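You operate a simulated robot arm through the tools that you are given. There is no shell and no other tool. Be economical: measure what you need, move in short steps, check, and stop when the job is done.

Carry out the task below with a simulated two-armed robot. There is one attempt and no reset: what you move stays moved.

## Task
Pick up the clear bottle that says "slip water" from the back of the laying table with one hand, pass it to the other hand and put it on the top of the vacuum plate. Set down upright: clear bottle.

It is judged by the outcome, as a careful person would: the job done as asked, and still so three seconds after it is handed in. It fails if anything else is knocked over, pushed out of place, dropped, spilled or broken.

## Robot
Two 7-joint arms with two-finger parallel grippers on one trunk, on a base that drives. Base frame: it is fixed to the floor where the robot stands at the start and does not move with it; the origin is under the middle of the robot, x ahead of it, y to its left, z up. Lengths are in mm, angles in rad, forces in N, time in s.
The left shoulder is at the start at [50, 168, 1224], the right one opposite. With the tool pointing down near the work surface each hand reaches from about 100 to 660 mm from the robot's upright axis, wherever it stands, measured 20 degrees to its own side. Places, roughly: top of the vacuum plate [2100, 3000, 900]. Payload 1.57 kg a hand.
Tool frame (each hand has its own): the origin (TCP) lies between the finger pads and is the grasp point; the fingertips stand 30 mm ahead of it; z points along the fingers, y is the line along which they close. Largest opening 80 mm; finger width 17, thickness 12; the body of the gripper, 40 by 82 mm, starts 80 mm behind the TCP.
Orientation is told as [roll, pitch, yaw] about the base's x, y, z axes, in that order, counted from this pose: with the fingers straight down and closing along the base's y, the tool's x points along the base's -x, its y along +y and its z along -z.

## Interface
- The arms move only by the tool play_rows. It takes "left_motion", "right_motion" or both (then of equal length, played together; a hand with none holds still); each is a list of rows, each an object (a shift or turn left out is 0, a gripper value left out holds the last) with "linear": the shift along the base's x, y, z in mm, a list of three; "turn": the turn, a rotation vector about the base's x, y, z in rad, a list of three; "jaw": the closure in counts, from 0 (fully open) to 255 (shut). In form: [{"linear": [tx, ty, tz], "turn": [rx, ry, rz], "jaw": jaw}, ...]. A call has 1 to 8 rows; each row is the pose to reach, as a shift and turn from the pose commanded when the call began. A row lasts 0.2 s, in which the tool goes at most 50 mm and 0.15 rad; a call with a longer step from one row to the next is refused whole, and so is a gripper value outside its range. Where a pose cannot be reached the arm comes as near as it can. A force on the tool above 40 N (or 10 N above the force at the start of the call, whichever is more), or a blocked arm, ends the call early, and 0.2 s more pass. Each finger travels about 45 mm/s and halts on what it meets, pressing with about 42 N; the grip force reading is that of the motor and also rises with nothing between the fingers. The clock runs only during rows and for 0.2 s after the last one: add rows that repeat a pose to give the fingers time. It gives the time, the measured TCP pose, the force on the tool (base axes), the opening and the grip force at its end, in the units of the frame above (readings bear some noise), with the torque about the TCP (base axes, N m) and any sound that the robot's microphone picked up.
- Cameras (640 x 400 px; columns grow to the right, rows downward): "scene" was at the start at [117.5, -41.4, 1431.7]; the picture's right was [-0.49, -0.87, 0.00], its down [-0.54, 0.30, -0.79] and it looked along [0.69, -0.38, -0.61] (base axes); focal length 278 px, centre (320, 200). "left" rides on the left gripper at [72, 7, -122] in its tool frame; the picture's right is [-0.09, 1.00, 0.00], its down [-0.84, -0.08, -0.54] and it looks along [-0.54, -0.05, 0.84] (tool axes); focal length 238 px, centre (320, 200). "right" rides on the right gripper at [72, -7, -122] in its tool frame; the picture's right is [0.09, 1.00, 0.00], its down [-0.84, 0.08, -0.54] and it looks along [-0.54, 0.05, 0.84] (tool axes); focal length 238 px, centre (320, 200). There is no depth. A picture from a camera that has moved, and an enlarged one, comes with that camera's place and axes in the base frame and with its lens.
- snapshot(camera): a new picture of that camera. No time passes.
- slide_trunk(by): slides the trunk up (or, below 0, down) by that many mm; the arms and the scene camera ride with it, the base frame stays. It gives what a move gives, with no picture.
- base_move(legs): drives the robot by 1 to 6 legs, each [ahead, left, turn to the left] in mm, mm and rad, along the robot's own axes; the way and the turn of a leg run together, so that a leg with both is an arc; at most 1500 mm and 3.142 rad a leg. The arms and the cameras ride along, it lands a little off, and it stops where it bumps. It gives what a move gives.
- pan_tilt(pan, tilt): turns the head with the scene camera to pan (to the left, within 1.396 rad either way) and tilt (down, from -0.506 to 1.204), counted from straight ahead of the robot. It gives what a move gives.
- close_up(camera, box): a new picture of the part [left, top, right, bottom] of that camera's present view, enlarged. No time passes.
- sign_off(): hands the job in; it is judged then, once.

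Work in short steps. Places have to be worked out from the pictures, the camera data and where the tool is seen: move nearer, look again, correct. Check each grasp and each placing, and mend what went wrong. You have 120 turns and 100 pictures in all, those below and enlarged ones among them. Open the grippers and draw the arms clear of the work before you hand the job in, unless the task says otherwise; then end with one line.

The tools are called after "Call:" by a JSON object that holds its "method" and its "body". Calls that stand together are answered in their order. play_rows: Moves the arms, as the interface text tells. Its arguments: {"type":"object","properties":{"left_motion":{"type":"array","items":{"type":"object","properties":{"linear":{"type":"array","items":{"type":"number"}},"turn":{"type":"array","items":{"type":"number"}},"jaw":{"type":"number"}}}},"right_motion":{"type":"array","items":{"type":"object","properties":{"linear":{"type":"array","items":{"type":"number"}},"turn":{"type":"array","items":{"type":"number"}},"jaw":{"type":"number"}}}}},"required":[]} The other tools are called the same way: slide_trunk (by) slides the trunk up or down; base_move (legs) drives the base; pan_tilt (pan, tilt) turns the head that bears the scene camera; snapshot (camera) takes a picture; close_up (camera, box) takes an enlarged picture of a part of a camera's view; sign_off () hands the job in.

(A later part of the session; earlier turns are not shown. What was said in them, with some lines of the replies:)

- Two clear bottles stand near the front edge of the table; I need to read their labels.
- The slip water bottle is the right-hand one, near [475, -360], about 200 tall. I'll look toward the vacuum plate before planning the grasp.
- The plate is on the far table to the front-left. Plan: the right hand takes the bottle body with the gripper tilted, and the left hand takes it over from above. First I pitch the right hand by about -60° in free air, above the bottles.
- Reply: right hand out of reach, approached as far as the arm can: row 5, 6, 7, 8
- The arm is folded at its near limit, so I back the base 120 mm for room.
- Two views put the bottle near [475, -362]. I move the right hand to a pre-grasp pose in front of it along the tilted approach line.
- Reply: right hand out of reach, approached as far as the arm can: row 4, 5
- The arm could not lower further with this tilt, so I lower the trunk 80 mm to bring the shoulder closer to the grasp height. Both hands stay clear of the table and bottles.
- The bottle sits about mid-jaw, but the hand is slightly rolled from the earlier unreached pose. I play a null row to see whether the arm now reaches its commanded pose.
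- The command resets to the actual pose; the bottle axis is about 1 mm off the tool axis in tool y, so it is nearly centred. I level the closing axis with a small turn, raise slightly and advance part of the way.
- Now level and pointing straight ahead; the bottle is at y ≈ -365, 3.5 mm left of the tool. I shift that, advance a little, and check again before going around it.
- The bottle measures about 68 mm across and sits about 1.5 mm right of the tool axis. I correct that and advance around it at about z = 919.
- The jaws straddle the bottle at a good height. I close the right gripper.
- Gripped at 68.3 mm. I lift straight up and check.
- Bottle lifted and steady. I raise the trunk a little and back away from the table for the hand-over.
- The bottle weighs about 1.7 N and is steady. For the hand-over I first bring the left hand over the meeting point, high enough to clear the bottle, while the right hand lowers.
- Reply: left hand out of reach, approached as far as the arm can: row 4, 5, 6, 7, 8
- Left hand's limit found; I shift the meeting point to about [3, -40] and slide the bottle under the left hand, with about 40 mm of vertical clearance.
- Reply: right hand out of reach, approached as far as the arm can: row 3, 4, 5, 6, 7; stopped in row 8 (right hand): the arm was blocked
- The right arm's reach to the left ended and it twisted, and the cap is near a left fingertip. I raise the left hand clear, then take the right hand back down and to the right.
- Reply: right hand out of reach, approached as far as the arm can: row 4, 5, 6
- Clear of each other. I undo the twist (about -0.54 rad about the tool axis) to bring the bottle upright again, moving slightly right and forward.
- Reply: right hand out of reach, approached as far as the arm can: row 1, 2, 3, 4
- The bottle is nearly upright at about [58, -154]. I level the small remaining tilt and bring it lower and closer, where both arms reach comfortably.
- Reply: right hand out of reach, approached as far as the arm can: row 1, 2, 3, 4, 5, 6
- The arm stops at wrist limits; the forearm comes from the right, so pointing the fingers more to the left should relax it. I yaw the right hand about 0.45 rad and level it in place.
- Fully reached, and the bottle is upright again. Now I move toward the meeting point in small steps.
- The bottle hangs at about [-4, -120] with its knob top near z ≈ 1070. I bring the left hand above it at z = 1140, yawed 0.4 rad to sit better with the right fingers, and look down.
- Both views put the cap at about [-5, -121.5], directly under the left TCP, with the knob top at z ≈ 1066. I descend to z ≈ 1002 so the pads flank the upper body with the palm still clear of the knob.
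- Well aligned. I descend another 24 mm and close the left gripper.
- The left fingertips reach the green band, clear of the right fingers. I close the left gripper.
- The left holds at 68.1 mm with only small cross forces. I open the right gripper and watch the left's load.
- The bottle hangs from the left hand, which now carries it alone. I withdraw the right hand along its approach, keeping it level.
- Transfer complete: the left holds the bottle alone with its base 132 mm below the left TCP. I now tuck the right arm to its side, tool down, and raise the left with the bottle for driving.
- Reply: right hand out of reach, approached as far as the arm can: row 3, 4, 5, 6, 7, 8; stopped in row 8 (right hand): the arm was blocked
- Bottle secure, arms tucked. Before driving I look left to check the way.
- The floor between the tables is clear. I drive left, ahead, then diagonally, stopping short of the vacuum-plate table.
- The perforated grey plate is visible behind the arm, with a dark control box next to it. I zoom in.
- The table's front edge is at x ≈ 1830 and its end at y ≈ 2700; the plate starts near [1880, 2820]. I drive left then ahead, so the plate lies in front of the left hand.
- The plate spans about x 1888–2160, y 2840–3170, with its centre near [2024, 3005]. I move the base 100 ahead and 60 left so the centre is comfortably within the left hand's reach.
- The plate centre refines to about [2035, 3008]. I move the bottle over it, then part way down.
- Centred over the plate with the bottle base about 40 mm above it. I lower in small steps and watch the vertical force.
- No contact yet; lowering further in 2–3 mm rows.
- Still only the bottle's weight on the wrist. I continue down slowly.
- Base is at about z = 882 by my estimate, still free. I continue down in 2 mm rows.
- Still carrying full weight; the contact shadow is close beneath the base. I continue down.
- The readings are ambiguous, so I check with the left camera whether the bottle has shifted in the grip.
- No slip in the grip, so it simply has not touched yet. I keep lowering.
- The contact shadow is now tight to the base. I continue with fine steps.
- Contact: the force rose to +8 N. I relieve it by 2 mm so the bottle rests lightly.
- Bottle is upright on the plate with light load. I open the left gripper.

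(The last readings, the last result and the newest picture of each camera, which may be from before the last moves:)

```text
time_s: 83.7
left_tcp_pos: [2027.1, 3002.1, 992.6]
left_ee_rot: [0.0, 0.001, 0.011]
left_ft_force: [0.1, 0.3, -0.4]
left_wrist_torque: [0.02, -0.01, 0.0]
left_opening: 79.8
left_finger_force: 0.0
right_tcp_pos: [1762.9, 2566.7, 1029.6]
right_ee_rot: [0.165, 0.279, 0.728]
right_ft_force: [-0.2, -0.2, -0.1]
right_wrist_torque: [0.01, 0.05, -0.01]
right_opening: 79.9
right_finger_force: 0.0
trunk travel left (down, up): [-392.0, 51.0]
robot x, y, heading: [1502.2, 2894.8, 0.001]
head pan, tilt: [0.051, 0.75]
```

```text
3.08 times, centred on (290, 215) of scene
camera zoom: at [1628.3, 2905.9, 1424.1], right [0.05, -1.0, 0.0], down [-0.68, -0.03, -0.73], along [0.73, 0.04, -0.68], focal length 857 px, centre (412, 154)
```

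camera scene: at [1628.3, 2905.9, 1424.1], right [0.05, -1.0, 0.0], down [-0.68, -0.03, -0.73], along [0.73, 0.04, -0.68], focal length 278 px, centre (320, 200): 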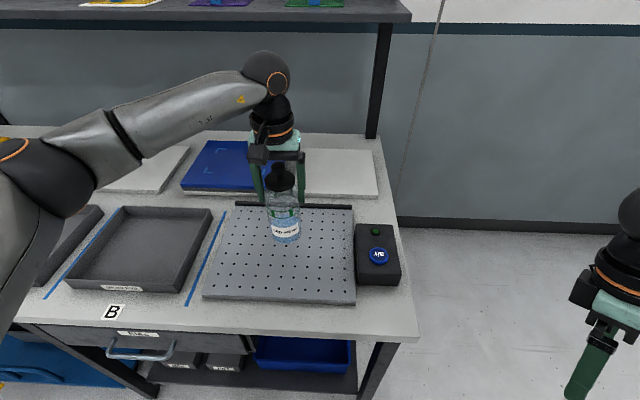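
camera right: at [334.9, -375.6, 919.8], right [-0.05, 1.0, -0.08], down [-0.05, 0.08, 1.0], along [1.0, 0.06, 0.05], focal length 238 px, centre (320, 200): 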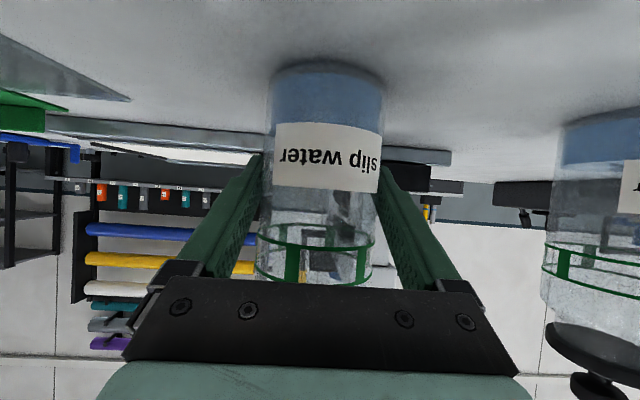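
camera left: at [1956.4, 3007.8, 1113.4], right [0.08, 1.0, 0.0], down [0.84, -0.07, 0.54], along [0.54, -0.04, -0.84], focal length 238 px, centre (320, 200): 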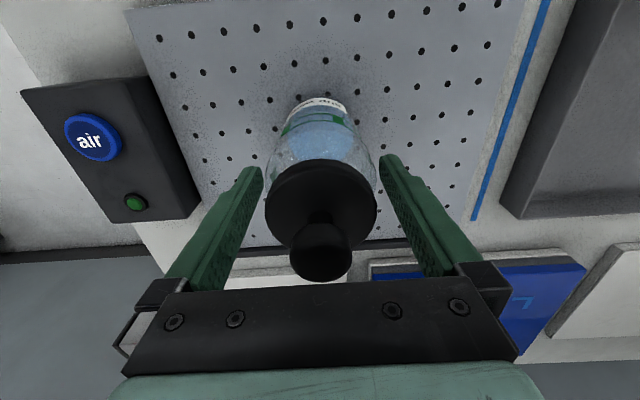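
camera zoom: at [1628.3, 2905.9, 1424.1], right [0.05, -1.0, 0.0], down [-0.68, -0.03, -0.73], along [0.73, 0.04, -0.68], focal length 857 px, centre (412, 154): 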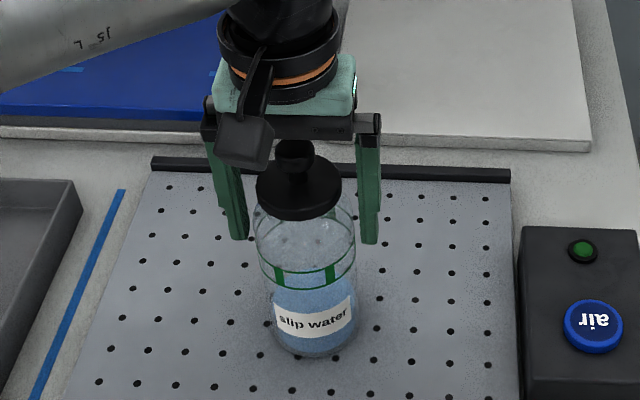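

The bottle stands free and centred between the open fingers. I withdraw straight up.

Call:
{"method": "play_rows", "body": {"left_motion": [{"linear": [0, 0, 12]}, {"linear": [0, 0, 28]}, {"linear": [0, 0, 45]}, {"linear": [0, 0, 65]}, {"linear": [0, 0, 90]}, {"linear": [0, 0, 115]}, {"linear": [0, 0, 140]}, {"linear": [0, 0, 160]}]}}

Call:
{"method": "snapshot", "body": {"camera": "scene"}}

```text
time_s: 85.5
left_tcp_pos: [2028.7, 3000.6, 1151.6]
left_ee_rot: [0.001, 0.001, 0.008]
left_ft_force: [-0.3, -0.7, 0.0]
left_wrist_torque: [-0.03, 0.02, -0.04]
left_opening: 80.1
left_finger_force: 0.0
right_tcp_pos: [1763.1, 2565.9, 1028.9]
right_ee_rot: [0.166, 0.28, 0.728]
right_ft_force: [-0.2, -0.5, 0.2]
right_wrist_torque: [-0.04, -0.01, -0.01]
right_opening: 80.0
right_finger_force: 0.0
trunk travel left (down, up): [-392.0, 51.0]
robot x, y, heading: [1503.0, 2900.4, -0.003]
head pan, tilt: [0.051, 0.75]
```

```text
37 pictures are left
camera scene: at [1628.1, 2905.8, 1424.1], right [0.05, -1.0, 0.0], down [-0.68, -0.03, -0.73], along [0.73, 0.04, -0.68], focal length 278 px, centre (320, 200)
```

scene: 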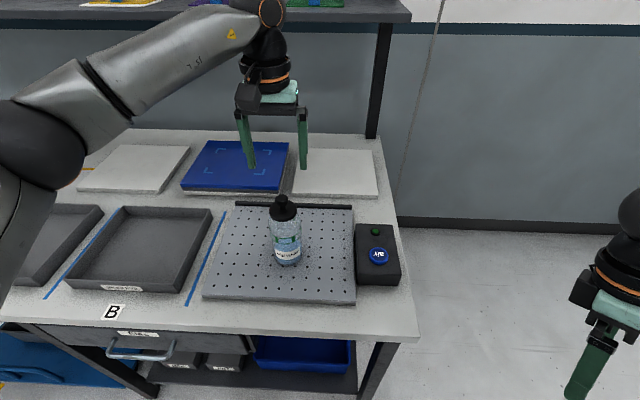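

The bottle stands upright on the plate and the left fingers are well above it. I back the base off so the arms are clear, and take a last look.

Call:
{"method": "base_move", "body": {"legs": [[-300, 0, 0]]}}

Call:
{"method": "snapshot", "body": {"camera": "scene"}}

```text
time_s: 87.5
left_tcp_pos: [1734.1, 3000.0, 1151.4]
left_ee_rot: [-0.001, 0.001, 0.008]
left_ft_force: [0.0, -0.4, -0.4]
left_wrist_torque: [0.01, -0.02, -0.01]
left_opening: 79.9
left_finger_force: 0.0
right_tcp_pos: [1469.1, 2564.6, 1029.2]
right_ee_rot: [0.165, 0.281, 0.728]
right_ft_force: [0.5, -0.3, -0.5]
right_wrist_torque: [0.0, -0.02, -0.01]
right_opening: 80.1
right_finger_force: 0.1
trunk travel left (down, up): [-392.0, 51.0]
robot x, y, heading: [1207.8, 2901.8, -0.001]
head pan, tilt: [0.051, 0.75]
```

```text
36 pictures are left
camera scene: at [1333.5, 2906.0, 1424.2], right [0.05, -1.0, 0.0], down [-0.68, -0.03, -0.73], along [0.73, 0.04, -0.68], focal length 278 px, centre (320, 200)
```

scene: 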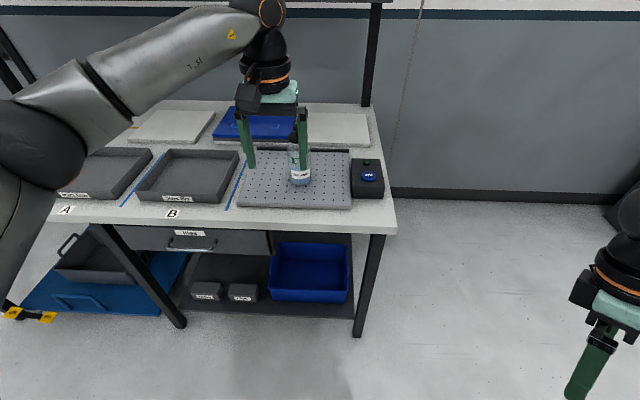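

The bottle is standing on the plate, both grippers are open, and the arms are clear. I hand in the job.

Call:
{"method": "sign_off", "body": {}}

```text
The job is handed in.
```

The "slip water" bottle was picked up with the right hand, passed to the left, and is standing upright on top of the vacuum plate; nothing else was seen knocked over or moved.
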